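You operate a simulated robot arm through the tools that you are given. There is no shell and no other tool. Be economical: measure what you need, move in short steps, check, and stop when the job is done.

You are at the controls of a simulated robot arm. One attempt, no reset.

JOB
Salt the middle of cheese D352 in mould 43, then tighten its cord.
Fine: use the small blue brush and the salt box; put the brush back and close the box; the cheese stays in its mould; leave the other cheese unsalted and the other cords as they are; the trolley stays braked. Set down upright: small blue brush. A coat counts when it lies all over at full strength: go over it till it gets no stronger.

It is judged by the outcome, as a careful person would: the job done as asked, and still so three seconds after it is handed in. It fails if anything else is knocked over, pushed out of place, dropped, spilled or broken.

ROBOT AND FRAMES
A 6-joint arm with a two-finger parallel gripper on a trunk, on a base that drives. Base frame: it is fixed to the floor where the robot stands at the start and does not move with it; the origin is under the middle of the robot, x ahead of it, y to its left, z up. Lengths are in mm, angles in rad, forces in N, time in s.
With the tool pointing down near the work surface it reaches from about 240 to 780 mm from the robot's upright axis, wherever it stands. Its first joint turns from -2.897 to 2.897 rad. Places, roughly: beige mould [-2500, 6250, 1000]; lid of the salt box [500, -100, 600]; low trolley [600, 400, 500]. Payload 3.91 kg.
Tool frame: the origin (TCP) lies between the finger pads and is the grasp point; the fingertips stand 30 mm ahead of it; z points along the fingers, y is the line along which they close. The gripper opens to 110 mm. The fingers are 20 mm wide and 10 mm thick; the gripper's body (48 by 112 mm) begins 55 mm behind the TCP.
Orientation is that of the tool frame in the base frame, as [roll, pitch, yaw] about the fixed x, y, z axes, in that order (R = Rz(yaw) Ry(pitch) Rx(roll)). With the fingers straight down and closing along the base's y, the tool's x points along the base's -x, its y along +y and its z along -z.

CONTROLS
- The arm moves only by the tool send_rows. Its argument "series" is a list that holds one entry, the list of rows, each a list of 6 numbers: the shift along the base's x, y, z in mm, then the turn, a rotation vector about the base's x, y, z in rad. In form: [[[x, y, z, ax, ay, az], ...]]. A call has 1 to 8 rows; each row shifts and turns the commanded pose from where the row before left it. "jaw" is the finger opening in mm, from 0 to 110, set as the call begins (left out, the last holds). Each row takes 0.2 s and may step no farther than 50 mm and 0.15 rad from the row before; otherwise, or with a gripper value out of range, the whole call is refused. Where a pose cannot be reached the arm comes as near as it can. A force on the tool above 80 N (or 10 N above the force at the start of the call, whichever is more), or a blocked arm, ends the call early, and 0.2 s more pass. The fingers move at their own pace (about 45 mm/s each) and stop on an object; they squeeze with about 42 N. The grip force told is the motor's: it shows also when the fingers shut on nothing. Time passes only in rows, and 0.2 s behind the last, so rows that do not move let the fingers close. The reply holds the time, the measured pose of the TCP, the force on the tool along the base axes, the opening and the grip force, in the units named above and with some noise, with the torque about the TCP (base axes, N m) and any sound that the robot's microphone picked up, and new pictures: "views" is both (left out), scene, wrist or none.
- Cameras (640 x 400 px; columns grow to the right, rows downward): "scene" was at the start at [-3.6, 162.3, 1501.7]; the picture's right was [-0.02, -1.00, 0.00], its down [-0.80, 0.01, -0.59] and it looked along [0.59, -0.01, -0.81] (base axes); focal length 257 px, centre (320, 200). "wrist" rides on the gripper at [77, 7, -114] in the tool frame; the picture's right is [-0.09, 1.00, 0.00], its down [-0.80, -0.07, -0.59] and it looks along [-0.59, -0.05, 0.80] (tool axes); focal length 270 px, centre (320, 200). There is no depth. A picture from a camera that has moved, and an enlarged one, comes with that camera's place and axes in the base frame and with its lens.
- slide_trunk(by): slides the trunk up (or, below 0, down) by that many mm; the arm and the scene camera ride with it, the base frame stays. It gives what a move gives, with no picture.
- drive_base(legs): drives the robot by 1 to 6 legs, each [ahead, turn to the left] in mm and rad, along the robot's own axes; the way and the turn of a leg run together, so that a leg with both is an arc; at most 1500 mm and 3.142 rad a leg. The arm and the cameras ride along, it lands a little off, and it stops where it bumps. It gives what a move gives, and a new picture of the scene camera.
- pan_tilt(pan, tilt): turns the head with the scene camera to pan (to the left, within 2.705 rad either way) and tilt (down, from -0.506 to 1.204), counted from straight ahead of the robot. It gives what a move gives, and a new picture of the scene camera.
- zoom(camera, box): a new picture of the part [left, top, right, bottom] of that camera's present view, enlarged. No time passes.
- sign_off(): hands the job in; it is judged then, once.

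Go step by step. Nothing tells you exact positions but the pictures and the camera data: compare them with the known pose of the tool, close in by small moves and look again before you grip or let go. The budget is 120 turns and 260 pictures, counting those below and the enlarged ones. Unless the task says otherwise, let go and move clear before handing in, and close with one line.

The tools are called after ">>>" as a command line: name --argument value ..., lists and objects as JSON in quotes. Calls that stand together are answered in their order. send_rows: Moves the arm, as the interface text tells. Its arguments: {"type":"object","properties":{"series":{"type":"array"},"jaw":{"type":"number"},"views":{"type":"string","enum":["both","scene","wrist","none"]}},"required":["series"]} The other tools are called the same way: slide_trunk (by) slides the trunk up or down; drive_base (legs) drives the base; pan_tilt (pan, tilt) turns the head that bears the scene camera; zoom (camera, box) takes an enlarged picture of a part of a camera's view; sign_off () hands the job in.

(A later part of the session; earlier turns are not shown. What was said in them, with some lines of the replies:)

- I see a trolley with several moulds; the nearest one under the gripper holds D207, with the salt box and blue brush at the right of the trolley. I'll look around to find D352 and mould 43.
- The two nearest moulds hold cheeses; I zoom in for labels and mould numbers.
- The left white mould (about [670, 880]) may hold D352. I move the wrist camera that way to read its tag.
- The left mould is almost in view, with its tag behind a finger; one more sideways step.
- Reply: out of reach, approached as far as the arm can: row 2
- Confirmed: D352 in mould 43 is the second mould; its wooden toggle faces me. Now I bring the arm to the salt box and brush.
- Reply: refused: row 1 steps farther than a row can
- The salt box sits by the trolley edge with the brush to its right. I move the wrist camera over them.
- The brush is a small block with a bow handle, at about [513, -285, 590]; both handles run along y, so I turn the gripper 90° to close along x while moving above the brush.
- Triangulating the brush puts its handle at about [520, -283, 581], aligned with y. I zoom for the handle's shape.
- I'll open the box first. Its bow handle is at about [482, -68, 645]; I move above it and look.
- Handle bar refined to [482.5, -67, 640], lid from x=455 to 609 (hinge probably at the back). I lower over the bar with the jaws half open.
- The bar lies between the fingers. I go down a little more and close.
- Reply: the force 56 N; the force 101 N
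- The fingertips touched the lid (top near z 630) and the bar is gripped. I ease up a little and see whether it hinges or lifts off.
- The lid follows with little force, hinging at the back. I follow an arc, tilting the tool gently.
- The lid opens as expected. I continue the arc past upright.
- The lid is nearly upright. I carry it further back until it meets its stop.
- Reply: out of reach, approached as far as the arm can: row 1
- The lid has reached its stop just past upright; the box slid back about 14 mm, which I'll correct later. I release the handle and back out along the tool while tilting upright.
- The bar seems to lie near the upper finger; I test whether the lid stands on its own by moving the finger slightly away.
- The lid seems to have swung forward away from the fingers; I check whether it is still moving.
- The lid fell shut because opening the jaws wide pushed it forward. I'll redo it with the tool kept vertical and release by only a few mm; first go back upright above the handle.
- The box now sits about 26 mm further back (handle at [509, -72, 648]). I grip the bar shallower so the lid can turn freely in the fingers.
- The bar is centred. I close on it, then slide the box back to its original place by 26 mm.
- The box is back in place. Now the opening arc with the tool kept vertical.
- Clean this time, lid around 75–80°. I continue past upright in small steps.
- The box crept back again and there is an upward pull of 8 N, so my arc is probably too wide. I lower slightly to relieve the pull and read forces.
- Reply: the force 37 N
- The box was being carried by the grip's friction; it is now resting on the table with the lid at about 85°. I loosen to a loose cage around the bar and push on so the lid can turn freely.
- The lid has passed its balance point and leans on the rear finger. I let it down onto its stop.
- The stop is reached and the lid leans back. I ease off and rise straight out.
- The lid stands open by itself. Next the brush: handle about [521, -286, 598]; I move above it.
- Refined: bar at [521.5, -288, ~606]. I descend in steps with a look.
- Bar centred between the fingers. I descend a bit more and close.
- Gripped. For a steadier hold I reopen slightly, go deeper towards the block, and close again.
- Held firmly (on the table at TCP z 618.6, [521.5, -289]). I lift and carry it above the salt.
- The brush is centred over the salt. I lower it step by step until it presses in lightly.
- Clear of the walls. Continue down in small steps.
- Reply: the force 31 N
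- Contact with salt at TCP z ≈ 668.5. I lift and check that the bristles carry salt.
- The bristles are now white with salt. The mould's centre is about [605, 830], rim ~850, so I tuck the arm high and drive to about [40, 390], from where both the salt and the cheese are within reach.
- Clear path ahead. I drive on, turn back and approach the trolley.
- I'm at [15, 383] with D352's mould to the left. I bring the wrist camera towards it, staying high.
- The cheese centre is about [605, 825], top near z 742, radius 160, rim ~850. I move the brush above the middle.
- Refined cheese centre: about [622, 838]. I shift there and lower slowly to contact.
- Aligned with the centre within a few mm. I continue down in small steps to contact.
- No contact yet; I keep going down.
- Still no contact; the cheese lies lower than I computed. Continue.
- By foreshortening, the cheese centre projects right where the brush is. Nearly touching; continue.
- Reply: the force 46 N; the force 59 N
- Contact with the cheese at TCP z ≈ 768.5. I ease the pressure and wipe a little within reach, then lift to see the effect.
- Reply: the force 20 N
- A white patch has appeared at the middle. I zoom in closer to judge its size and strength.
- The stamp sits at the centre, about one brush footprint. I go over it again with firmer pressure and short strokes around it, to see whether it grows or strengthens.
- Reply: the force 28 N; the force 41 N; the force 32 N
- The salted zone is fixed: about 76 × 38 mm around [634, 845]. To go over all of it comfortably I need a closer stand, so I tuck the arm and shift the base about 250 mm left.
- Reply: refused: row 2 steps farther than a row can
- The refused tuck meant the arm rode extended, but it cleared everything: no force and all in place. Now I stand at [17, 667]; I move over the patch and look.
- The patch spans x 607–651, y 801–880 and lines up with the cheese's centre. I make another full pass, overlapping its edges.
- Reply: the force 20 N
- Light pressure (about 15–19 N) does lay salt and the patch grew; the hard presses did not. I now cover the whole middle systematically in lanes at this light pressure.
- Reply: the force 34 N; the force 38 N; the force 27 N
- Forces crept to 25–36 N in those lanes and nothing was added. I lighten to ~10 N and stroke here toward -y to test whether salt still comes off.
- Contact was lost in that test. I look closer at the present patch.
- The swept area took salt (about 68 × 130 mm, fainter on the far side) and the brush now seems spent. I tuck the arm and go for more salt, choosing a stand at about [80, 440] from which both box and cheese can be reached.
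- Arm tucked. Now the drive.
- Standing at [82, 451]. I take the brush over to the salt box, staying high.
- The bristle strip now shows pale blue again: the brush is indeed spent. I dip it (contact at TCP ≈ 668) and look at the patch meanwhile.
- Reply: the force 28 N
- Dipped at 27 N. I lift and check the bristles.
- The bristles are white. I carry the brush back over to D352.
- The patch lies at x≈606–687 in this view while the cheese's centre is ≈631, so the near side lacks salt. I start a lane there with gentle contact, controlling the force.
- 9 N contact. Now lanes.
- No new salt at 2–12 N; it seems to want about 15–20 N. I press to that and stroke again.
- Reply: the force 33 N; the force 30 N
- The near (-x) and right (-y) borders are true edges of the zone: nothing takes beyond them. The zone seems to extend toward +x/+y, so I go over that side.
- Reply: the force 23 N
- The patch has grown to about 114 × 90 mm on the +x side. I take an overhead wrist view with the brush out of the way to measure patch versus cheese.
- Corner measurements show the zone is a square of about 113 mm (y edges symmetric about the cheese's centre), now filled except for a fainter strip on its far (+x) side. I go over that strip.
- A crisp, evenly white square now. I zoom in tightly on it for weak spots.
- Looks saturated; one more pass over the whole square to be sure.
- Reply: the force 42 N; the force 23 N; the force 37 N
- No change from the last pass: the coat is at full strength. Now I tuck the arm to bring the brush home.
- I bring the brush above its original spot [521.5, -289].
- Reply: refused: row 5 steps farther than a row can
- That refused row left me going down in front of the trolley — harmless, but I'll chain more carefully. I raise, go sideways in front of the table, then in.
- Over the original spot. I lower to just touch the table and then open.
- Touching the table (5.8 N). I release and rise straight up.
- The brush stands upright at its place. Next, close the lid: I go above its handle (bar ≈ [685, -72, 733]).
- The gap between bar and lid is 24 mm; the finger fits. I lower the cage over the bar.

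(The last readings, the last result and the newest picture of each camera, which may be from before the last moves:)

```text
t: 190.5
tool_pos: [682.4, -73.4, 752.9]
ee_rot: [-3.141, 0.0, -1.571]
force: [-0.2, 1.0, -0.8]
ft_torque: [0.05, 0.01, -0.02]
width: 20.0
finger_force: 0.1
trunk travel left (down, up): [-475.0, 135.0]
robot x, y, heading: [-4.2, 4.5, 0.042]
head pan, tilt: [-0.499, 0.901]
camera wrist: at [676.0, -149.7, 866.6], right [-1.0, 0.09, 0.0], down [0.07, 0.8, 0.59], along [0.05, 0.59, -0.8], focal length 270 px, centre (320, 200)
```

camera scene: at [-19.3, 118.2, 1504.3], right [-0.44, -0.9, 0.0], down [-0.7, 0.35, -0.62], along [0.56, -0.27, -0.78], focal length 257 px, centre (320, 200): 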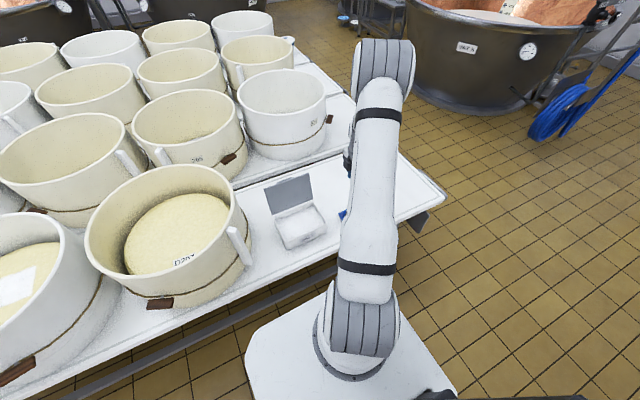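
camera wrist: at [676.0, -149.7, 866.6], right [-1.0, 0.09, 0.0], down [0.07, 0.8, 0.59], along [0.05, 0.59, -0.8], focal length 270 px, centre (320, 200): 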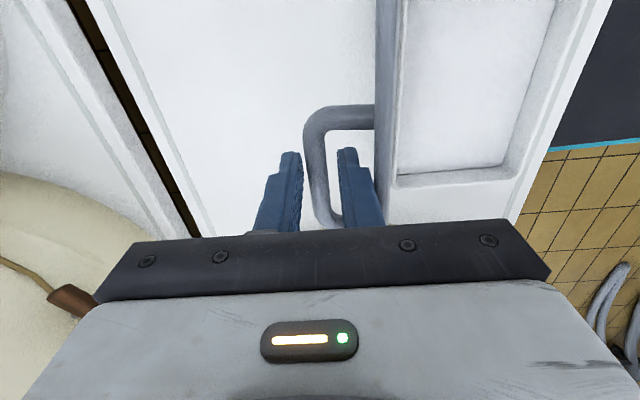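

The bar is caged. I bring the lid forward past upright in the loose cage, then will grip and lower it.

>>> send_rows --series '[[[1, 0, -6, 0, 0, 0], [-20, 0, 8, 0, 0, 0], [-25, 0, 7, 0, 0, 0], [-26, 0, 2, 0, 0, 0]]]' --views "none"

>>> send_rows --series '[[[0, 0, 0, 0, 0, 0], [0, 0, 0, 0, 0, 0]]]' --jaw 0 --views "both"

>>> zoom --camera "scene" --box '[240, 160, 380, 260]'

```text
t: 191.5
tool_pos: [610.5, -71.7, 764.7]
ee_rot: [-3.138, 0.0, -1.569]
force: [-0.5, -0.1, -0.5]
ft_torque: [-0.02, 0.02, -0.02]
width: 20.3
finger_force: 0.0
trunk travel left (down, up): [-475.0, 135.0]
robot x, y, heading: [-0.2, 3.4, 0.042]
head pan, tilt: [-0.499, 0.901]
```

```text
t: 192.1
tool_pos: [610.5, -71.8, 764.0]
ee_rot: [-3.14, 0.0, -1.569]
force: [0.5, -1.3, -0.8]
ft_torque: [-0.05, 0.01, -0.01]
width: 11.0
finger_force: 42.0
trunk travel left (down, up): [-475.0, 135.0]
robot x, y, heading: [-4.7, -0.6, 0.046]
head pan, tilt: [-0.499, 0.901]
camera scene: at [-18.8, 118.0, 1504.3], right [-0.44, -0.9, 0.0], down [-0.7, 0.35, -0.62], along [0.56, -0.27, -0.78], focal length 257 px, centre (320, 200)
camera wrist: at [604.3, -148.5, 878.5], right [-1.0, 0.09, 0.0], down [0.07, 0.8, 0.59], along [0.05, 0.59, -0.8], focal length 270 px, centre (320, 200)
```

scene: 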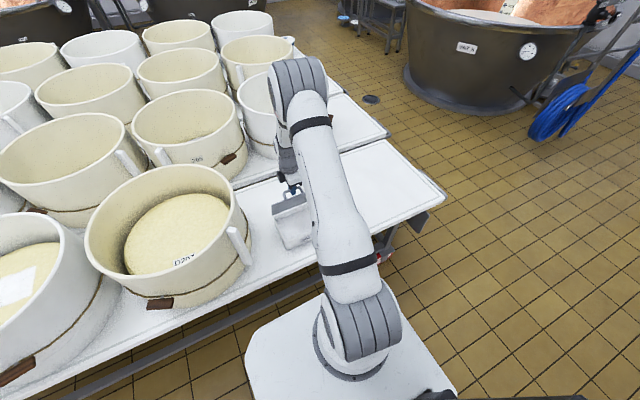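
wrist: 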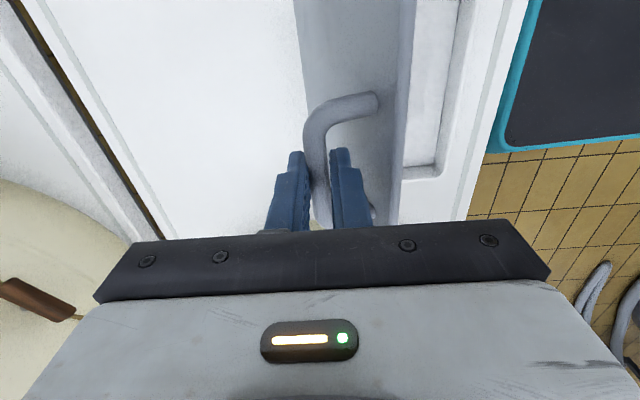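

```text
4.00 times, centred on (310, 210) of scene
camera zoom: at [-18.8, 118.0, 1504.3], right [-0.44, -0.9, 0.0], down [-0.7, 0.35, -0.62], along [0.56, -0.27, -0.78], focal length 1027 px, centre (360, 160)
```

zoom: 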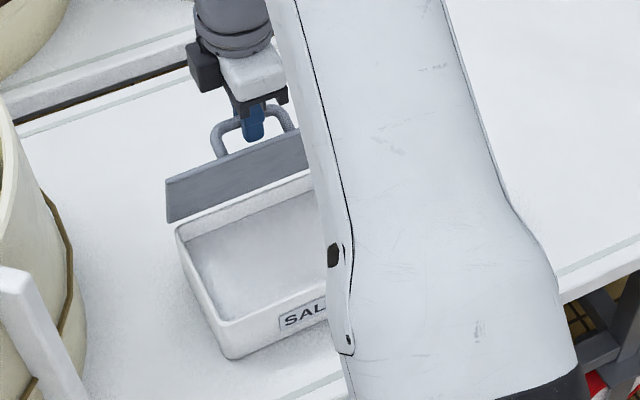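

Gripped with the lid ahead of upright. Now the arc down.

>>> send_rows --series '[[[-25, 0, -4, 0, 0, 0], [-24, 0, -9, 0, 0, 0], [-22, 0, -14, 0, 0, 0], [-19, 0, -18, 0, 0, 0]]]' --views "none"

>>> send_rows --series '[[[-12, 0, -18, 0, 0, 0], [-8, 0, -18, 0, 0, 0]]]' --views "none"

>>> send_rows --series '[[[-3, 0, -10, 0, 0, 0]]]' --views "wrist"

>>> zoom --camera "scene" --box '[240, 160, 380, 260]'

```text
t: 193.1
tool_pos: [520.9, -71.0, 717.5]
ee_rot: [-3.14, -0.002, -1.569]
force: [2.9, -0.8, 1.1]
ft_torque: [0.26, -0.05, -0.02]
width: 11.4
finger_force: 41.9
trunk travel left (down, up): [-475.0, 135.0]
robot x, y, heading: [-3.8, 2.6, 0.045]
head pan, tilt: [-0.499, 0.901]
```

```text
t: 193.7
tool_pos: [499.1, -71.3, 682.5]
ee_rot: [3.141, -0.001, -1.568]
force: [2.0, 3.8, 0.5]
ft_torque: [0.43, 0.03, 0.16]
width: 11.3
finger_force: 41.9
trunk travel left (down, up): [-475.0, 135.0]
robot x, y, heading: [-5.5, -0.1, 0.047]
head pan, tilt: [-0.499, 0.901]
```

```text
t: 194.1
tool_pos: [497.5, -70.7, 677.2]
ee_rot: [-3.135, -0.002, -1.57]
force: [-5.7, 11.5, 32.9]
ft_torque: [0.07, 0.04, 0.19]
width: 11.0
finger_force: 42.1
trunk travel left (down, up): [-475.0, 135.0]
robot x, y, heading: [-2.3, 2.9, 0.043]
head pan, tilt: [-0.499, 0.901]
camera wrist: at [490.1, -148.4, 790.4], right [-1.0, 0.09, -0.01], down [0.07, 0.8, 0.59], along [0.06, 0.59, -0.8], focal length 270 px, centre (320, 200)
```

wrist: 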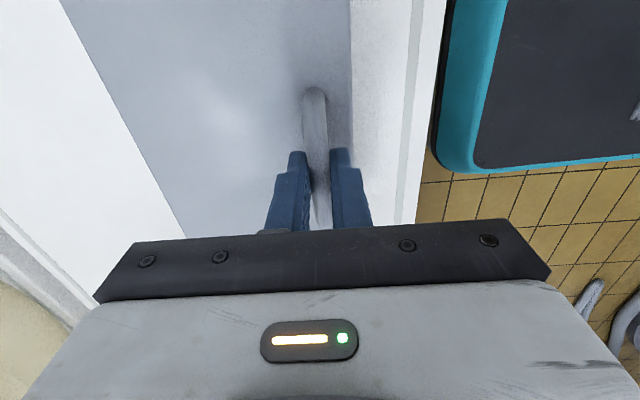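

```text
4.00 times, centred on (310, 210) of scene
camera zoom: at [-22.1, 119.4, 1505.0], right [-0.44, -0.9, 0.0], down [-0.7, 0.34, -0.62], along [0.56, -0.27, -0.78], focal length 1027 px, centre (360, 160)
```

zoom: 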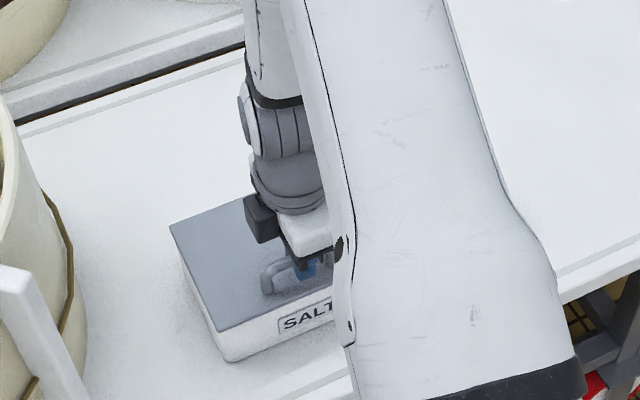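

Lid shut. I ease the pressure and slide the box the 15 mm back to where it first stood.

>>> send_rows --series '[[[0, 0, 5, 0, 0, 0], [-8, 0, 0, 0, 0, 0], [-8, 0, 0, 0, 0, 0]]]' --views "none"

>>> zoom --camera "scene" --box '[240, 160, 380, 260]'

```text
t: 194.9
tool_pos: [480.9, -71.5, 676.6]
ee_rot: [-3.141, 0.0, -1.571]
force: [3.6, -0.5, 1.2]
ft_torque: [0.0, -0.02, 0.1]
width: 11.3
finger_force: 42.0
trunk travel left (down, up): [-475.0, 135.0]
robot x, y, heading: [-3.8, 2.1, 0.041]
head pan, tilt: [-0.499, 0.901]
```

```text
4.00 times, centred on (310, 210) of scene
camera zoom: at [-18.4, 118.0, 1504.2], right [-0.44, -0.9, 0.0], down [-0.7, 0.35, -0.62], along [0.56, -0.27, -0.78], focal length 1027 px, centre (360, 160)
```

zoom: 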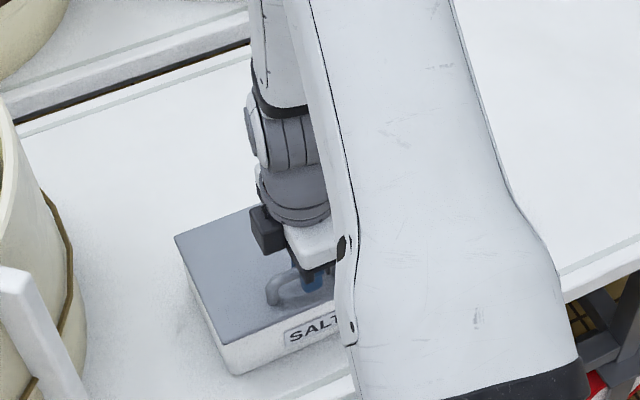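

Box in place and closed. I release and lift clear, then tuck for the drive to the cord.

>>> send_rows --series '[[[0, 0, 0, 0, 0, 0], [0, 0, 0, 0, 0, 0], [0, 0, 30, 0, 0, 0], [0, 0, 45, 0, 0, 0], [0, 5, 45, 0, 0, 0], [-20, 15, 40, 0, 0, 0], [-35, 20, 25, 0, 0, 0], [-40, 15, 20, 0, 0, 0]]]' --jaw 40 --views "both"

```text
t: 196.7
tool_pos: [385.2, -19.7, 887.1]
ee_rot: [-3.138, 0.001, -1.569]
force: [0.6, 0.1, 0.2]
ft_torque: [0.04, 0.01, 0.01]
width: 40.0
finger_force: 0.0
trunk travel left (down, up): [-475.0, 135.0]
robot x, y, heading: [-2.1, 3.1, 0.042]
head pan, tilt: [-0.499, 0.901]
camera scene: at [-19.8, 118.2, 1504.3], right [-0.44, -0.9, 0.0], down [-0.7, 0.35, -0.62], along [0.56, -0.27, -0.78], focal length 257 px, centre (320, 200)
camera wrist: at [378.8, -96.6, 1001.3], right [-1.0, 0.09, 0.0], down [0.07, 0.8, 0.59], along [0.05, 0.59, -0.8], focal length 270 px, centre (320, 200)
```

scene: 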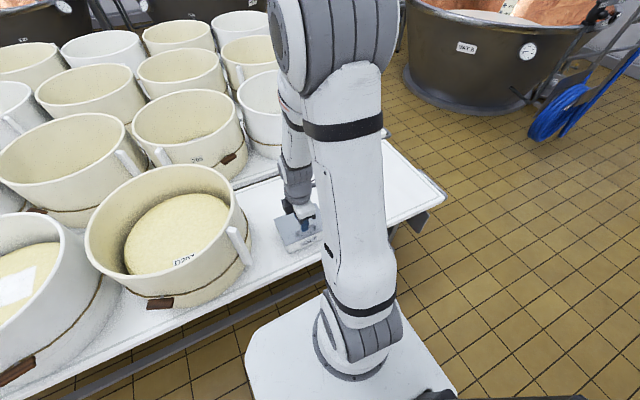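
wrist: 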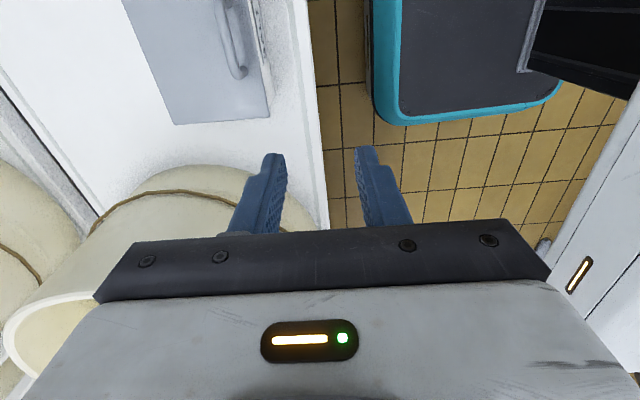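

Box closed, brush in place. Now the cord of mould 43: its toggle is near [390, 800, 705]. I drive to about [-250, 800] facing the trolley to approach it horizontally.

>>> drive_base --legs '[[-250, 0], [0, 1.529], [797, 0], [0, -1.571]]'

>>> pan_tilt --pan 0.2 --tilt 0.75

```text
t: 209.7
tool_pos: [166.5, 746.3, 886.4]
ee_rot: [-3.14, -0.001, -1.605]
force: [0.1, 0.1, -0.2]
ft_torque: [0.01, -0.05, -0.03]
width: 40.1
finger_force: 0.2
trunk travel left (down, up): [-475.0, 135.0]
robot x, y, heading: [-223.4, 813.2, 0.021]
head pan, tilt: [-0.499, 0.901]
camera scene: at [-234.7, 928.4, 1504.4], right [-0.46, -0.89, 0.0], down [-0.7, 0.36, -0.62], along [0.55, -0.29, -0.78], focal length 257 px, centre (320, 200)
```

scene: 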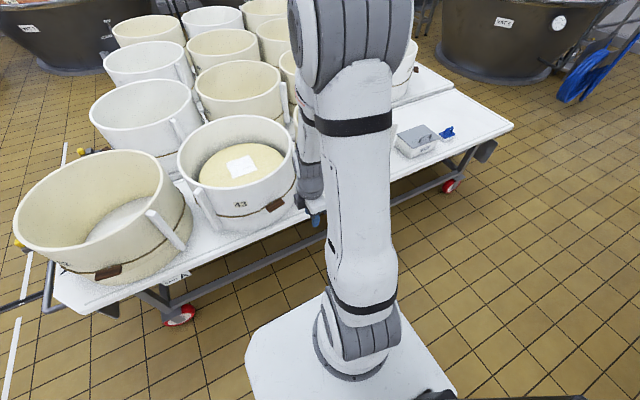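

```text
t: 210.8
tool_pos: [166.5, 746.4, 885.9]
ee_rot: [-3.14, 0.0, -1.605]
force: [0.9, -0.4, 0.6]
ft_torque: [0.04, 0.0, -0.03]
width: 39.7
finger_force: 0.1
trunk travel left (down, up): [-475.0, 135.0]
robot x, y, heading: [-222.2, 813.3, 0.028]
head pan, tilt: [0.201, 0.75]
camera scene: at [-221.6, 981.5, 1516.2], right [0.22, -0.98, 0.0], down [-0.67, -0.15, -0.73], along [0.71, 0.16, -0.68], focal length 257 px, centre (320, 200)
```

scene: 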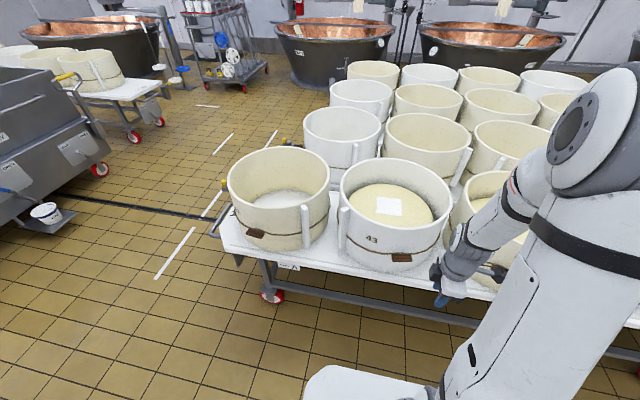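

I zoom on the toggle, and swing the gripper to point horizontally toward the mould.

>>> zoom --camera "scene" --box '[330, 200, 460, 290]'

>>> send_rows --series '[[[10, 6, -10, 0, -0.145, 0.004], [10, 6, -10, 0, -0.145, 0.004], [10, 6, -10, 0, -0.145, 0.004], [10, 6, -10, 0, -0.145, 0.004], [10, 6, -10, 0, -0.145, 0.004], [10, 6, -10, 0, -0.145, 0.004], [10, 6, -10, 0, -0.145, 0.004], [5, 6, -10, 0, -0.145, 0.004]]]' --views "none"

>>> send_rows --series '[[[0, 0, -10, 0, -0.145, 0], [0, 0, -10, 0, -0.145, 0], [0, 0, -10, 0, -0.12, 0]]]' --views "both"

```text
4.44 times, centred on (395, 245) of scene
camera zoom: at [-221.6, 981.5, 1516.2], right [0.22, -0.98, 0.0], down [-0.67, -0.15, -0.73], along [0.71, 0.16, -0.68], focal length 1141 px, centre (-13, 0)
```

zoom: 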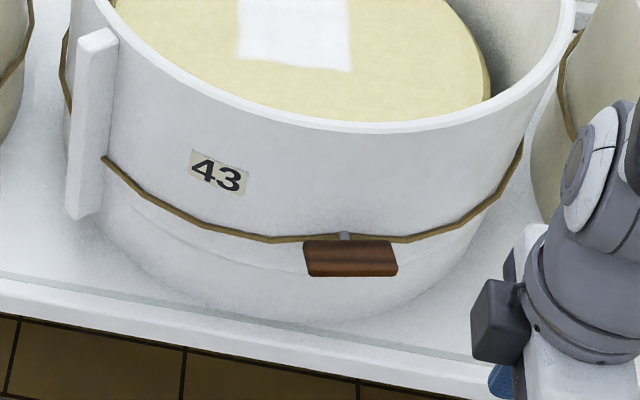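

```text
t: 212.6
tool_pos: [224.7, 792.0, 1028.3]
ee_rot: [-2.467, 0.016, -1.58]
force: [0.2, 0.0, 1.0]
ft_torque: [0.02, 0.03, -0.02]
width: 39.9
finger_force: 0.0
out of reach, approached as far as the arm can: row 2, 3, 4, 5, 6, 7, 8
trunk travel left (down, up): [-475.0, 135.0]
robot x, y, heading: [-220.8, 816.3, 0.019]
head pan, tilt: [0.201, 0.75]
```

```text
t: 213.3
tool_pos: [221.3, 802.6, 1120.2]
ee_rot: [-2.23, 0.017, -1.578]
force: [0.6, 0.0, -0.3]
ft_torque: [0.0, 0.02, 0.0]
width: 40.0
finger_force: 0.2
out of reach, approached as far as the arm can: row 1, 2, 3
trunk travel left (down, up): [-475.0, 135.0]
robot x, y, heading: [-222.0, 814.0, 0.02]
head pan, tilt: [0.201, 0.75]
camera scene: at [-219.8, 981.6, 1516.2], right [0.22, -0.98, 0.0], down [-0.67, -0.15, -0.73], along [0.71, 0.16, -0.68], focal length 257 px, centre (320, 200)
camera wrist: at [126.3, 725.6, 1183.1], right [-0.61, 0.1, -0.79], down [-0.42, 0.8, 0.43], along [0.67, 0.59, -0.44], focal length 270 px, centre (320, 200)
```

scene: 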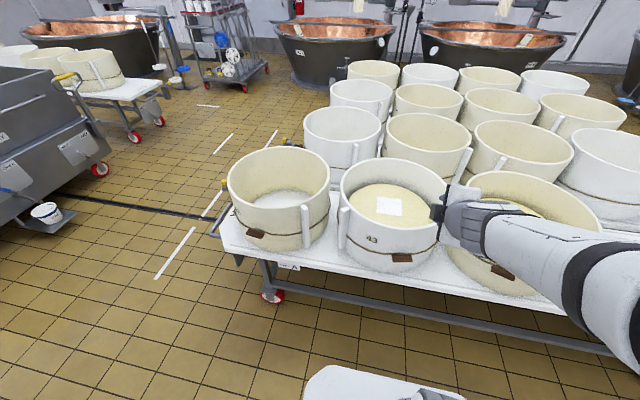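
wrist: 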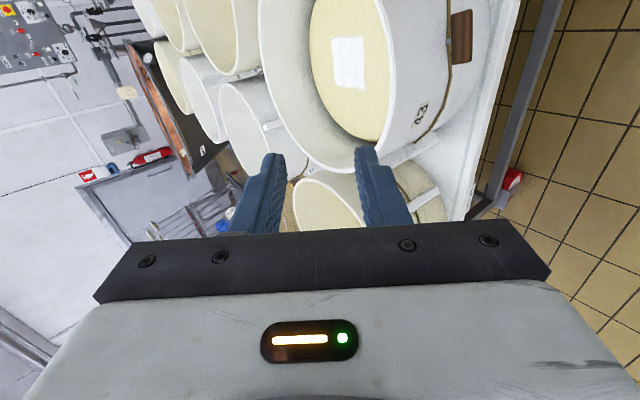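

The arm's shoulder is too high for a horizontal approach at z ≈ 700, so I lower the trunk. The toggle is a wooden bar on a radial pin at about [387, 797, 700].

>>> slide_trunk --by -350

>>> pan_tilt --pan 0.1 --tilt 0.6

```text
t: 216.8
tool_pos: [219.9, 802.4, 770.5]
ee_rot: [-2.226, 0.017, -1.577]
force: [0.0, 0.0, -0.4]
ft_torque: [-0.04, 0.01, 0.03]
width: 40.0
finger_force: 0.0
trunk travel left (down, up): [-125.0, 485.0]
robot x, y, heading: [-225.4, 812.5, 0.025]
head pan, tilt: [0.201, 0.75]
```

```text
t: 217.5
tool_pos: [219.8, 802.0, 770.0]
ee_rot: [-2.228, 0.014, -1.578]
force: [0.2, 1.2, -1.1]
ft_torque: [0.01, 0.03, 0.0]
width: 40.2
finger_force: 0.2
trunk travel left (down, up): [-125.0, 485.0]
robot x, y, heading: [-221.8, 809.6, 0.023]
head pan, tilt: [0.099, 0.6]
camera scene: at [-214.9, 974.1, 1179.1], right [0.12, -0.99, 0.0], down [-0.56, -0.07, -0.82], along [0.82, 0.1, -0.57], focal length 257 px, centre (320, 200)
```

scene: 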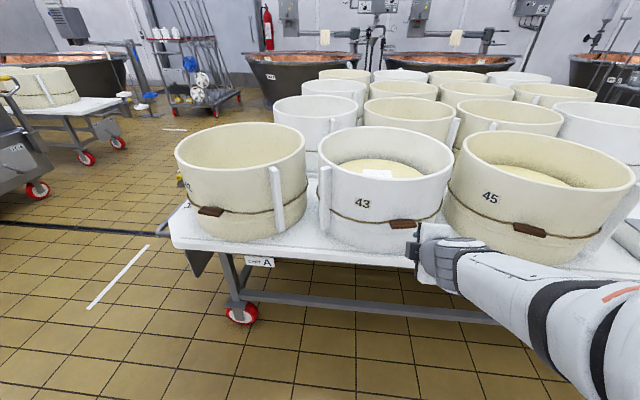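

I check where the commanded pose stands with a still row.

>>> send_rows --series '[[[0, 0, 0, 0, -0.13, 0], [0, 0, 0, 0, -0.13, 0]]]' --views "none"

```text
t: 218.3
tool_pos: [228.0, 810.5, 795.4]
ee_rot: [-2.168, 0.017, -1.58]
force: [-0.1, -0.5, -0.2]
ft_torque: [0.04, 0.01, -0.02]
width: 39.6
finger_force: 0.0
out of reach, approached as far as the arm can: row 1, 2
trunk travel left (down, up): [-125.0, 485.0]
robot x, y, heading: [-219.7, 814.2, 0.021]
head pan, tilt: [0.099, 0.6]
stopped in row 2: the arm was blocked; the commanded pose is now the measured one
```

Too close in for this tilt. I extend further out while rotating.

>>> send_rows --series '[[[35, -4, 0, 0, -0.06, 0], [35, -4, 0, 0, -0.1, 0], [15, 0, 0, 0, -0.1, 0], [0, 0, 0, 0, -0.1, 0]]]' --views "scene"

```text
t: 219.3
tool_pos: [289.4, 792.1, 869.3]
ee_rot: [-1.921, -0.023, -1.665]
force: [0.3, -0.1, 0.0]
ft_torque: [0.01, -0.04, 0.01]
width: 39.8
finger_force: 0.0
out of reach, approached as far as the arm can: row 1, 2, 3, 4
trunk travel left (down, up): [-125.0, 485.0]
robot x, y, heading: [-223.2, 811.5, 0.022]
head pan, tilt: [0.099, 0.6]
camera scene: at [-214.9, 974.1, 1179.1], right [0.12, -0.99, 0.0], down [-0.56, -0.07, -0.83], along [0.82, 0.1, -0.56], focal length 257 px, centre (320, 200)
```

scene: 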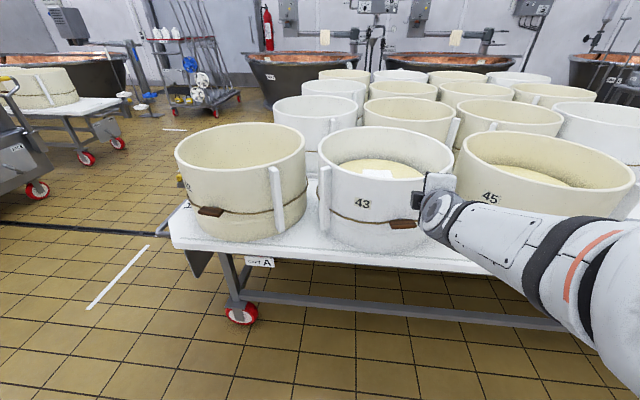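

I lower the trunk further and back the base off 100 mm to have room to extend.

>>> slide_trunk --by -120

>>> drive_base --legs '[[-100, 0]]'

>>> send_rows --series '[[[40, 0, 0, 0, -0.08, 0.03], [40, 0, 0, 0, -0.09, 0.03], [20, 0, 0, 0, -0.09, 0.03], [0, 0, 0, 0, -0.09, 0]]]' --views "scene"

```text
t: 220.8
tool_pos: [290.4, 792.3, 748.7]
ee_rot: [-1.922, -0.023, -1.666]
force: [-0.5, 0.0, 0.4]
ft_torque: [0.01, 0.01, 0.01]
width: 39.9
finger_force: 0.0
trunk travel left (down, up): [-5.0, 605.0]
robot x, y, heading: [-220.4, 814.3, 0.017]
head pan, tilt: [0.099, 0.6]
```

```text
t: 221.9
tool_pos: [188.6, 789.4, 748.0]
ee_rot: [-1.922, -0.022, -1.667]
force: [0.0, 0.3, -0.9]
ft_torque: [0.0, -0.01, 0.0]
width: 40.1
finger_force: 0.0
trunk travel left (down, up): [-5.0, 605.0]
robot x, y, heading: [-322.1, 814.0, 0.018]
head pan, tilt: [0.099, 0.6]
camera scene: at [-315.3, 971.9, 1059.1], right [0.12, -0.99, 0.0], down [-0.56, -0.07, -0.83], along [0.82, 0.1, -0.56], focal length 257 px, centre (320, 200)
```

scene: 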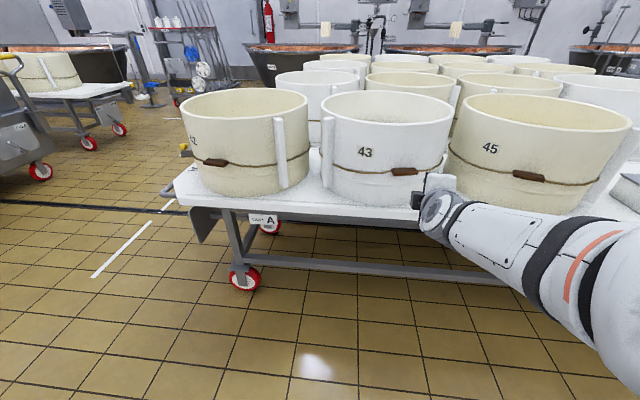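

```text
t: 222.9
tool_pos: [289.3, 788.4, 749.5]
ee_rot: [-1.57, -0.008, -1.578]
force: [-1.7, 0.9, 0.1]
ft_torque: [0.04, -0.01, 0.02]
width: 39.9
finger_force: 0.2
trunk travel left (down, up): [-5.0, 605.0]
robot x, y, heading: [-320.4, 812.5, 0.018]
head pan, tilt: [0.099, 0.6]
camera scene: at [-315.4, 971.9, 1059.1], right [0.12, -0.99, 0.0], down [-0.56, -0.07, -0.83], along [0.82, 0.1, -0.56], focal length 257 px, centre (320, 200)
```

scene: 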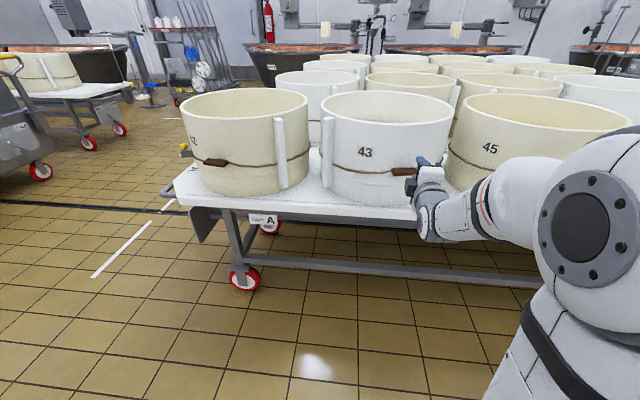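

Now the gripper is level, pointing at the mould, at [289, 788, 750]. I look through the wrist camera.

>>> send_rows --series '[[[0, 0, -20, 0, 0, 0], [0, 0, -15, 0, 0, 0]]]' --views "wrist"

>>> zoom --camera "scene" --box '[330, 130, 460, 220]'

```text
t: 223.5
tool_pos: [288.1, 789.2, 714.3]
ee_rot: [-1.573, -0.009, -1.58]
force: [0.3, -0.1, 0.7]
ft_torque: [0.0, -0.01, 0.01]
width: 40.1
finger_force: 0.0
trunk travel left (down, up): [-5.0, 605.0]
robot x, y, heading: [-320.4, 810.5, 0.02]
head pan, tilt: [0.099, 0.6]
camera wrist: at [173.5, 713.5, 707.6], right [0.0, 0.08, -1.0], down [-0.59, 0.81, 0.06], along [0.81, 0.59, 0.05], focal length 270 px, centre (320, 200)
```

wrist: 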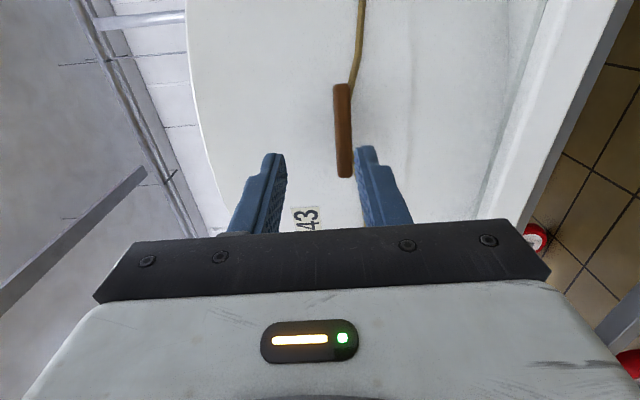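

```text
4.44 times, centred on (395, 175) of scene
camera zoom: at [-315.3, 971.9, 1059.1], right [0.12, -0.99, 0.0], down [-0.56, -0.07, -0.83], along [0.82, 0.1, -0.56], focal length 1141 px, centre (-13, 311)
```

zoom: 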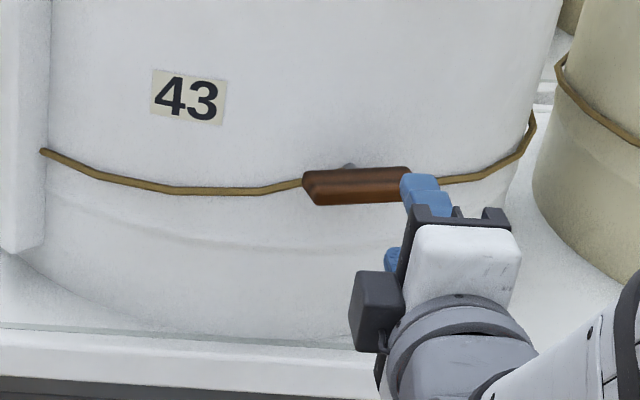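

The bar is horizontal at about [385, 800, 697], ~78 mm long, 14 mm thick. I align the tool with the radial direction and approach to just short of it.

>>> send_rows --series '[[[10, 0, -9, 0, 0, 0.095], [10, 0, -8, 0, 0, 0.095], [15, 0, 0, 0, 0, 0]]]' --views "wrist"

>>> zoom --camera "wrist" --box '[230, 40, 450, 240]'

```text
t: 224.3
tool_pos: [325.6, 790.2, 696.7]
ee_rot: [-1.572, -0.011, -1.39]
force: [-0.4, 0.4, -0.3]
ft_torque: [0.0, 0.0, -0.01]
width: 40.0
finger_force: 0.0
trunk travel left (down, up): [-5.0, 605.0]
robot x, y, heading: [-320.7, 809.3, 0.02]
head pan, tilt: [0.099, 0.6]
camera wrist: at [226.8, 694.2, 690.1], right [-0.02, 0.08, -1.0], down [-0.73, 0.68, 0.06], along [0.68, 0.73, 0.05], focal length 270 px, centre (320, 200)
```

wrist: 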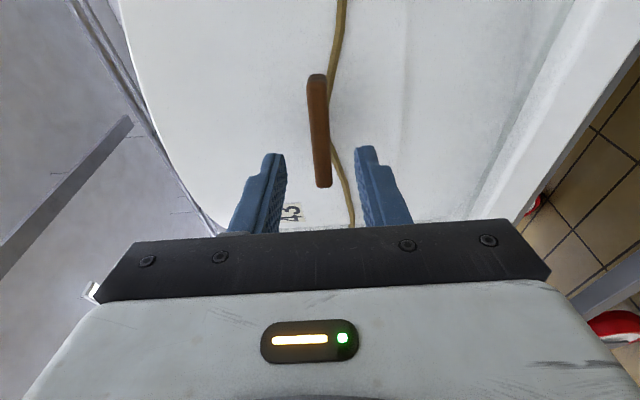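

```text
2.00 times, centred on (340, 140) of wrist
camera zoom: at [226.8, 694.2, 690.1], right [-0.02, 0.08, -1.0], down [-0.73, 0.68, 0.06], along [0.68, 0.73, 0.05], focal length 541 px, centre (280, 320)
```

zoom: 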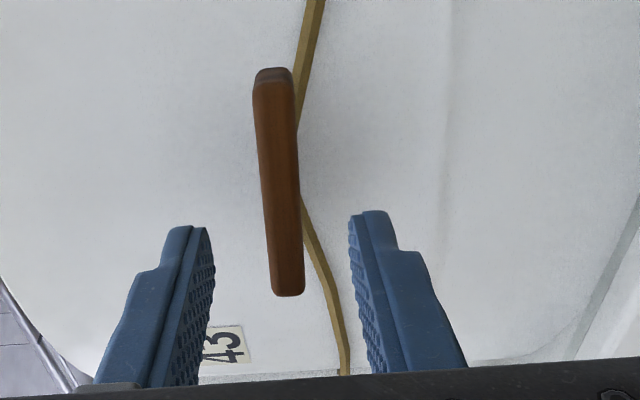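

Well aligned. I advance along the radial direction to put the pads around the bar.

>>> send_rows --series '[[[18, 2, 0, 0, 0, 0], [16, 2, 0.5, 0, 0, 0]]]' --views "wrist"

>>> zoom --camera "scene" --box '[330, 130, 460, 220]'

```text
t: 224.9
tool_pos: [359.4, 794.4, 697.1]
ee_rot: [-1.572, -0.011, -1.39]
force: [-0.9, -0.4, 0.4]
ft_torque: [-0.02, -0.01, 0.03]
width: 40.3
finger_force: 0.1
trunk travel left (down, up): [-5.0, 605.0]
robot x, y, heading: [-319.8, 815.8, 0.02]
head pan, tilt: [0.099, 0.6]
camera wrist: at [260.5, 698.0, 691.1], right [-0.02, 0.08, -1.0], down [-0.73, 0.68, 0.06], along [0.68, 0.73, 0.05], focal length 270 px, centre (320, 200)
```

wrist: 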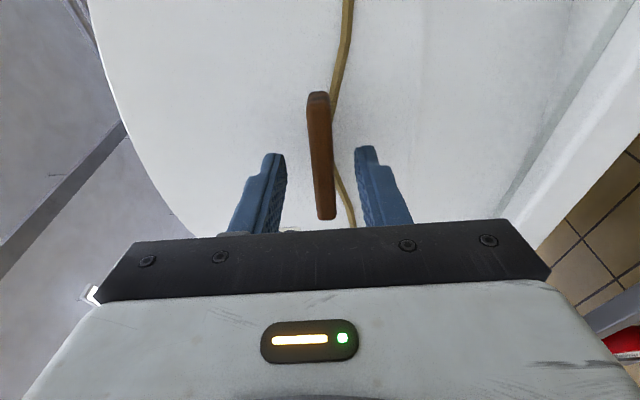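

```text
4.44 times, centred on (395, 175) of scene
camera zoom: at [-315.3, 971.9, 1059.1], right [0.12, -0.99, 0.0], down [-0.56, -0.07, -0.83], along [0.82, 0.1, -0.56], focal length 1141 px, centre (-13, 311)
```

zoom: 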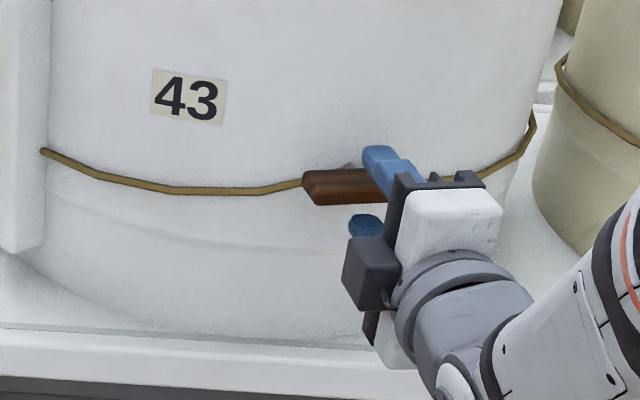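

The bar's middle lies between the fingertips. I close.

>>> send_rows --series '[[[0, 0, 0, 0, 0, 0], [0, 0, 0, 0, 0, 0], [0, 0, 0, 0, 0, 0]]]' --jaw 0 --views "wrist"

>>> zoom --camera "wrist" --box '[230, 60, 430, 240]'

```text
t: 225.7
tool_pos: [358.3, 794.0, 696.5]
ee_rot: [-1.574, -0.01, -1.393]
force: [-0.1, 0.8, 0.3]
ft_torque: [0.38, 0.05, 0.16]
width: 12.6
finger_force: 41.8
trunk travel left (down, up): [-5.0, 605.0]
robot x, y, heading: [-320.6, 811.9, 0.02]
head pan, tilt: [0.099, 0.6]
camera wrist: at [260.7, 697.9, 690.0], right [-0.02, 0.08, -1.0], down [-0.73, 0.68, 0.07], along [0.69, 0.73, 0.04], focal length 270 px, centre (320, 200)
```

wrist: 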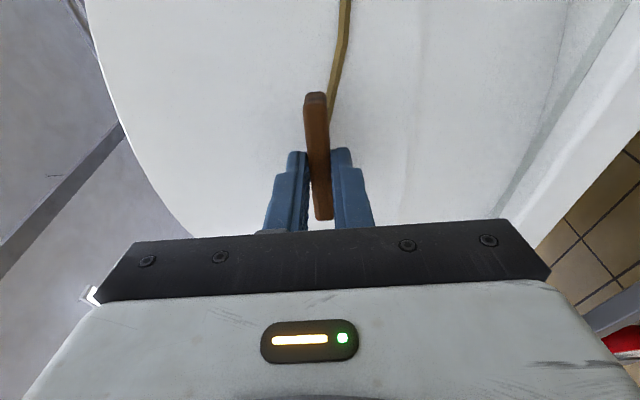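

```text
2.22 times, centred on (330, 150) of wrist
camera zoom: at [260.7, 697.9, 690.0], right [-0.02, 0.08, -1.0], down [-0.73, 0.68, 0.07], along [0.69, 0.73, 0.04], focal length 601 px, centre (298, 311)
```

zoom: 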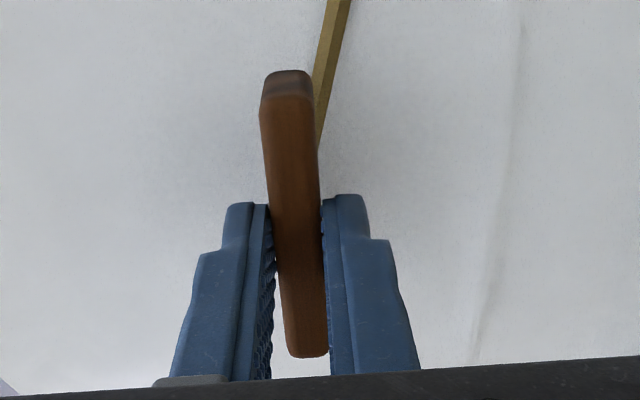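

Firmly held. I twist clockwise (as seen from here) a little and watch the torque.

>>> send_rows --series '[[[0, 0, 0, 0.14, 0.027, 0], [0, 0, 0, 0.14, 0.027, 0]]]' --views "wrist"

>>> zoom --camera "scene" --box '[330, 130, 460, 220]'

```text
t: 226.3
tool_pos: [359.3, 792.9, 696.9]
ee_rot: [-1.578, 0.277, -1.391]
force: [2.8, 0.3, -0.1]
ft_torque: [-0.14, 0.55, -0.17]
width: 12.9
finger_force: 41.6
trunk travel left (down, up): [-5.0, 605.0]
robot x, y, heading: [-325.7, 810.1, 0.017]
head pan, tilt: [0.099, 0.6]
camera wrist: at [259.5, 702.2, 668.9], right [-0.07, 0.35, -0.93], down [-0.72, 0.63, 0.29], along [0.69, 0.69, 0.21], focal length 270 px, centre (320, 200)
```

wrist: 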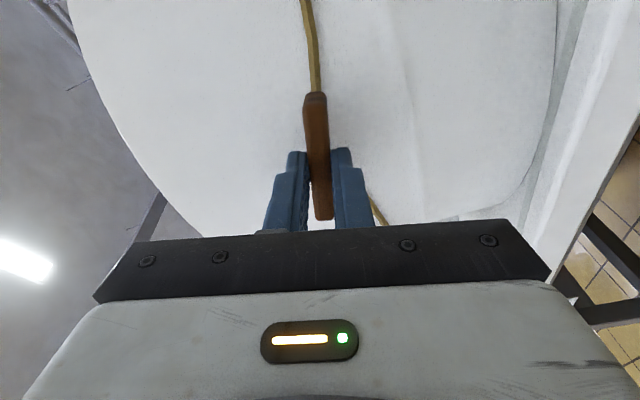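

```text
4.44 times, centred on (395, 175) of scene
camera zoom: at [-314.2, 971.9, 1059.1], right [0.12, -0.99, 0.0], down [-0.56, -0.07, -0.82], along [0.82, 0.1, -0.57], focal length 1141 px, centre (-13, 311)
```

zoom: 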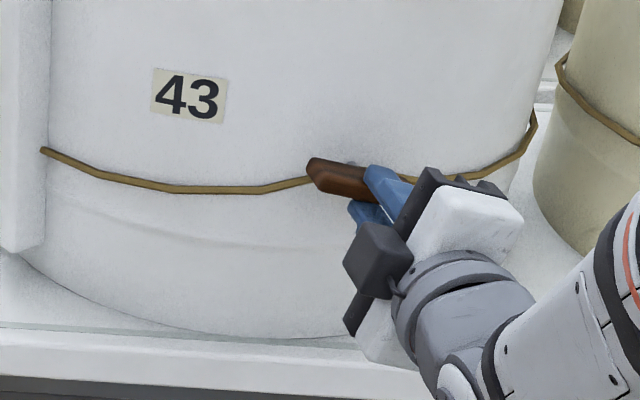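

The bar turns with the gripper at low torque. I continue clockwise.

>>> send_rows --series '[[[0, 0, 0, 0.14, 0.027, 0], [0, 0, 0, 0.14, 0.027, 0], [0, 0, 0, 0.14, 0.027, 0], [0, 0, 0, 0.14, 0.027, 0]]]' --views "none"

>>> send_rows --series '[[[0, 0, 0, 0.14, 0.027, 0], [0, 0, 0, 0.14, 0.027, 0], [0, 0, 0, 0.14, 0.027, 0], [0, 0, 0, 0.14, 0.027, 0]]]' --views "wrist"

>>> zoom --camera "scene" --box '[330, 130, 460, 220]'

```text
t: 227.3
tool_pos: [358.4, 792.2, 695.0]
ee_rot: [-1.59, 0.848, -1.398]
force: [2.8, -0.1, 0.4]
ft_torque: [-0.3, 1.46, -0.39]
width: 12.8
finger_force: 42.4
trunk travel left (down, up): [-5.0, 605.0]
robot x, y, heading: [-321.9, 812.0, 0.015]
head pan, tilt: [0.099, 0.6]
```

```text
t: 228.3
tool_pos: [358.5, 793.0, 697.9]
ee_rot: [-1.649, 1.418, -1.457]
force: [-5.3, 0.1, -0.6]
ft_torque: [-0.28, 1.38, 0.36]
width: 12.9
finger_force: 41.7
trunk travel left (down, up): [-5.0, 605.0]
robot x, y, heading: [-322.8, 809.5, 0.021]
head pan, tilt: [0.099, 0.6]
camera wrist: at [246.4, 766.9, 620.9], right [-0.19, 0.98, -0.06], down [-0.58, -0.06, 0.81], along [0.79, 0.19, 0.58], focal length 270 px, centre (320, 200)
```

wrist: 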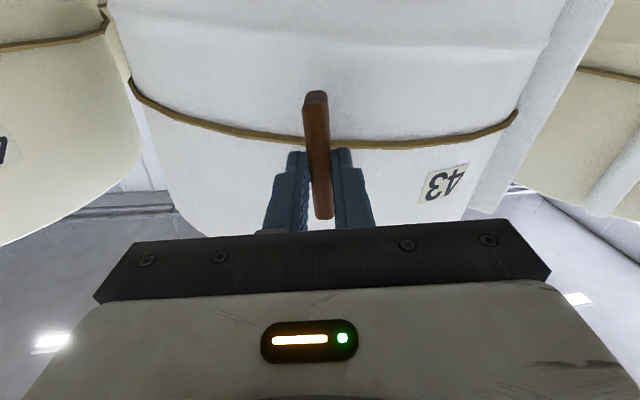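

```text
4.44 times, centred on (395, 175) of scene
camera zoom: at [-314.6, 971.9, 1059.1], right [0.12, -0.99, 0.0], down [-0.56, -0.07, -0.82], along [0.82, 0.1, -0.57], focal length 1141 px, centre (-13, 311)
```

zoom: 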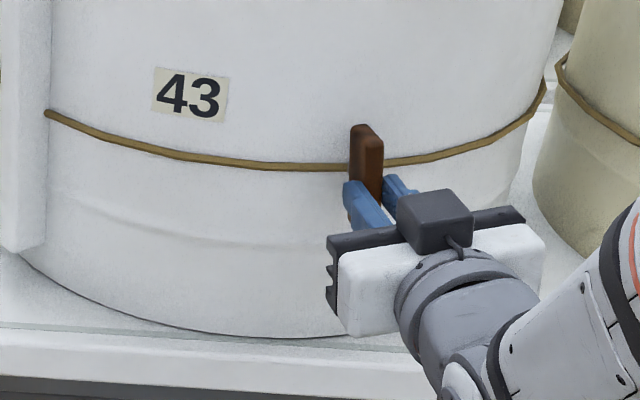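

After a quarter turn the cord has visibly drawn up and straightened, so this is the tightening sense. I continue, checking the torque.

>>> send_rows --series '[[[0, 0, 0, 0.14, 0.027, 0], [0, 0, 0, 0.14, 0.027, 0]]]' --views "none"

>>> send_rows --series '[[[0, 0, 0, 0.14, 0.027, 0], [0, 0, 0, 0.14, 0.027, 0]]]' --views "none"

>>> zoom --camera "scene" --box '[330, 130, 460, 220]'

```text
t: 228.9
tool_pos: [358.6, 793.5, 697.4]
ee_rot: [1.648, 1.441, 1.84]
force: [-12.6, -4.6, -0.2]
ft_torque: [-1.27, 0.46, 0.41]
width: 15.0
finger_force: 42.4
trunk travel left (down, up): [-5.0, 605.0]
robot x, y, heading: [-321.9, 815.0, 0.027]
head pan, tilt: [0.099, 0.6]
```

```text
t: 229.5
tool_pos: [358.6, 795.0, 699.6]
ee_rot: [1.581, 1.156, 1.777]
force: [-4.1, -3.3, 2.8]
ft_torque: [-1.73, -0.25, 0.52]
width: 21.7
finger_force: 42.1
trunk travel left (down, up): [-5.0, 605.0]
robot x, y, heading: [-320.3, 811.8, 0.017]
head pan, tilt: [0.099, 0.6]
```

```text
4.44 times, centred on (395, 175) of scene
camera zoom: at [-315.7, 971.8, 1059.3], right [0.12, -0.99, 0.0], down [-0.56, -0.07, -0.83], along [0.82, 0.1, -0.56], focal length 1141 px, centre (-13, 311)
```

zoom: 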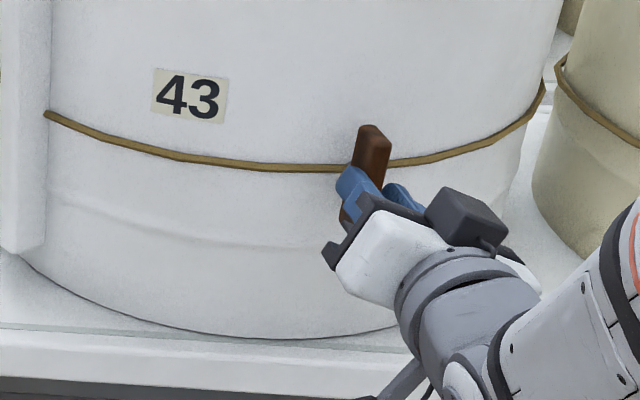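

The bar has reached its stop at a quarter turn (torque rising, jaws being pried), so the cord is tight. I turn the gripper back to line up with the bar, then release.

>>> send_rows --series '[[[0, 0, 0, -0.14, -0.027, 0], [0, 0, 0, -0.14, -0.027, 0], [0, 0, 0, -0.1, -0.02, 0]]]' --views "none"

>>> zoom --camera "scene" --box '[330, 130, 460, 220]'

```text
t: 230.3
tool_pos: [358.8, 794.9, 697.7]
ee_rot: [1.948, 1.543, 2.14]
force: [5.0, 2.1, 1.0]
ft_torque: [-0.5, -0.49, 0.59]
width: 12.8
finger_force: 42.3
trunk travel left (down, up): [-5.0, 605.0]
robot x, y, heading: [-326.3, 808.6, 0.02]
head pan, tilt: [0.099, 0.6]
```

```text
4.44 times, centred on (395, 175) of scene
camera zoom: at [-314.8, 972.1, 1059.1], right [0.12, -0.99, 0.0], down [-0.56, -0.07, -0.82], along [0.82, 0.1, -0.57], focal length 1141 px, centre (-13, 311)
```

zoom: 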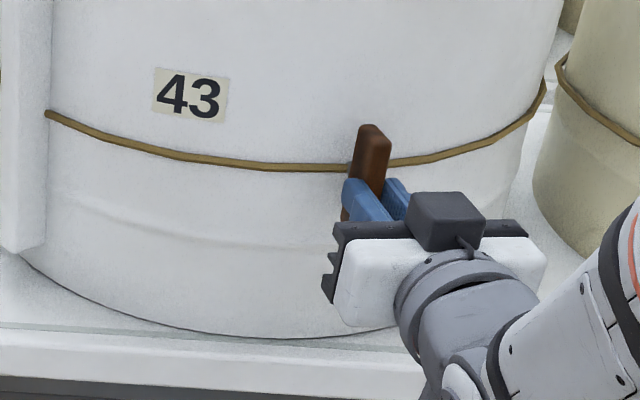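

Flush again with the bar at its stop. I open the jaws and back straight out.

>>> send_rows --series '[[[0, 0, 0, 0, 0, 0], [0, 0, 0, 0, 0, 0], [-20, -4, 0, 0, 0, 0], [-40, -8, 0, 0, 0, 0], [-40, -8, 0, 0, 0, 0], [-40, -8, 0, 0, 0, 0]]]' --jaw 40 --views "both"

>>> zoom --camera "scene" --box '[330, 130, 460, 220]'

```text
t: 231.7
tool_pos: [215.7, 764.5, 696.0]
ee_rot: [1.935, 1.541, 2.125]
force: [1.1, 0.0, 0.1]
ft_torque: [0.03, 0.02, -0.03]
width: 40.1
finger_force: 0.1
trunk travel left (down, up): [-5.0, 605.0]
robot x, y, heading: [-322.3, 813.8, 0.018]
head pan, tilt: [0.099, 0.6]
camera scene: at [-314.8, 971.9, 1059.1], right [0.12, -0.99, 0.0], down [-0.56, -0.07, -0.82], along [0.82, 0.1, -0.57], focal length 257 px, centre (320, 200)
camera wrist: at [103.1, 752.0, 620.9], right [-0.19, 0.97, 0.12], down [-0.56, -0.2, 0.81], along [0.81, 0.09, 0.58], focal length 270 px, centre (320, 200)
```

scene: 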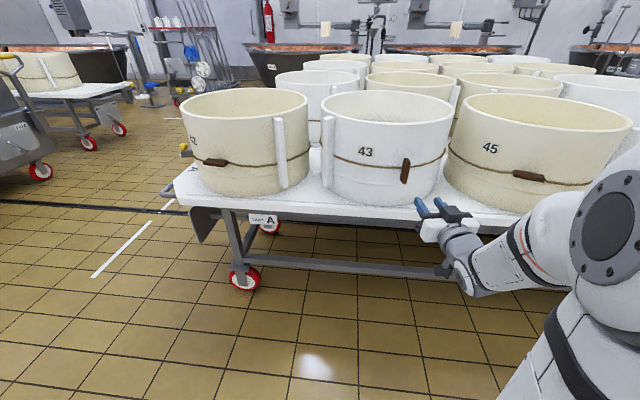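
wrist: 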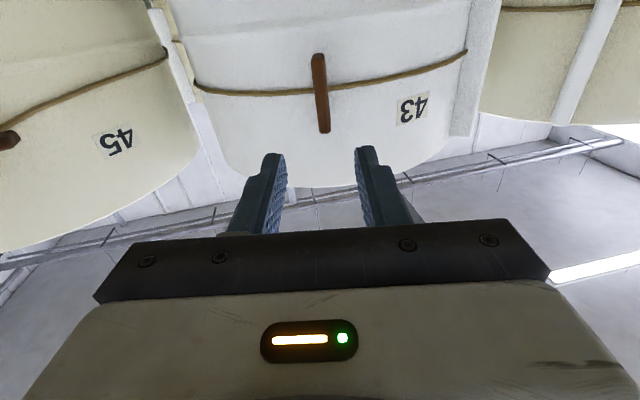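

```text
4.44 times, centred on (395, 175) of scene
camera zoom: at [-314.8, 971.9, 1059.1], right [0.12, -0.99, 0.0], down [-0.56, -0.07, -0.82], along [0.82, 0.1, -0.57], focal length 1141 px, centre (-13, 311)
```

zoom: 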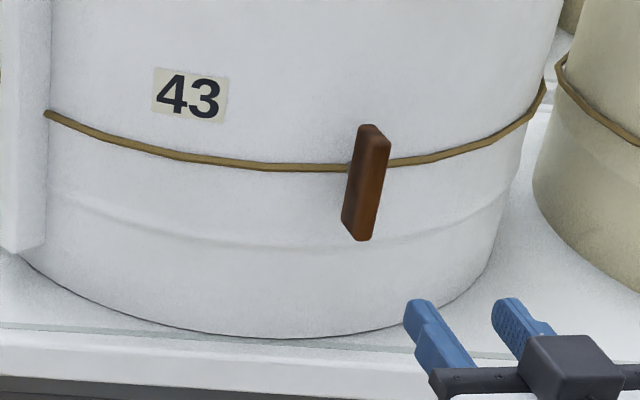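

The toggle stays upright and the cord is tight. A final look at brush, box and cheese before handing in.

>>> slide_trunk --by 400

>>> pan_tilt --pan -0.5 --tilt 0.65

>>> zoom --camera "scene" --box '[130, 40, 510, 280]'

```text
t: 235.6
tool_pos: [217.5, 765.2, 1097.9]
ee_rot: [1.913, 1.542, 2.104]
force: [0.1, -1.0, 0.7]
ft_torque: [0.02, -0.04, 0.02]
width: 40.6
finger_force: 0.1
trunk travel left (down, up): [-405.0, 205.0]
robot x, y, heading: [-322.0, 810.2, 0.017]
head pan, tilt: [0.099, 0.6]
```

```text
t: 236.6
tool_pos: [217.9, 764.8, 1097.0]
ee_rot: [1.913, 1.541, 2.104]
force: [-0.6, -0.6, -0.3]
ft_torque: [0.01, -0.03, 0.0]
width: 39.9
finger_force: 0.0
trunk travel left (down, up): [-405.0, 205.0]
robot x, y, heading: [-322.9, 809.8, 0.02]
head pan, tilt: [-0.499, 0.649]
camera scene: at [-325.8, 921.4, 1454.8], right [-0.46, -0.89, 0.0], down [-0.54, 0.28, -0.8], along [0.71, -0.37, -0.6], focal length 257 px, centre (320, 200)
```

scene: 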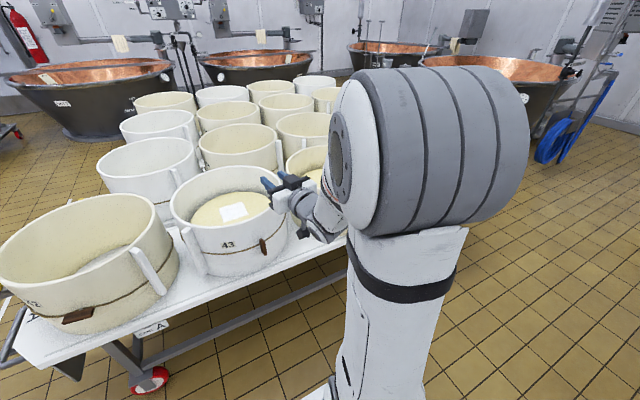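

```text
1.67 times, centred on (320, 160) of scene
camera zoom: at [-325.8, 921.4, 1454.8], right [-0.46, -0.89, 0.0], down [-0.54, 0.28, -0.8], along [0.71, -0.37, -0.6], focal length 428 px, centre (320, 267)
```

zoom: 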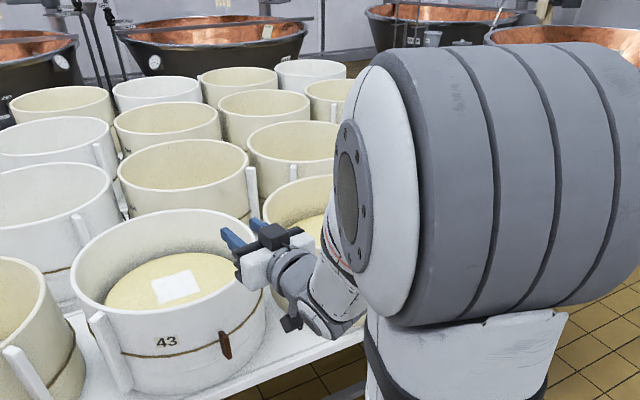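

The middle of D352 is coated evenly and the toggle of mould 43 stands at its stop. A picture taken after I left them showed the salt box shut and the brush at its place. I hand in.

>>> sign_off

```text
The job is handed in.
```

The middle of cheese D352 in mould 43 is salted to full strength and its cord is tightened to the stop. The small blue brush is back upright in its place and the salt box is closed.
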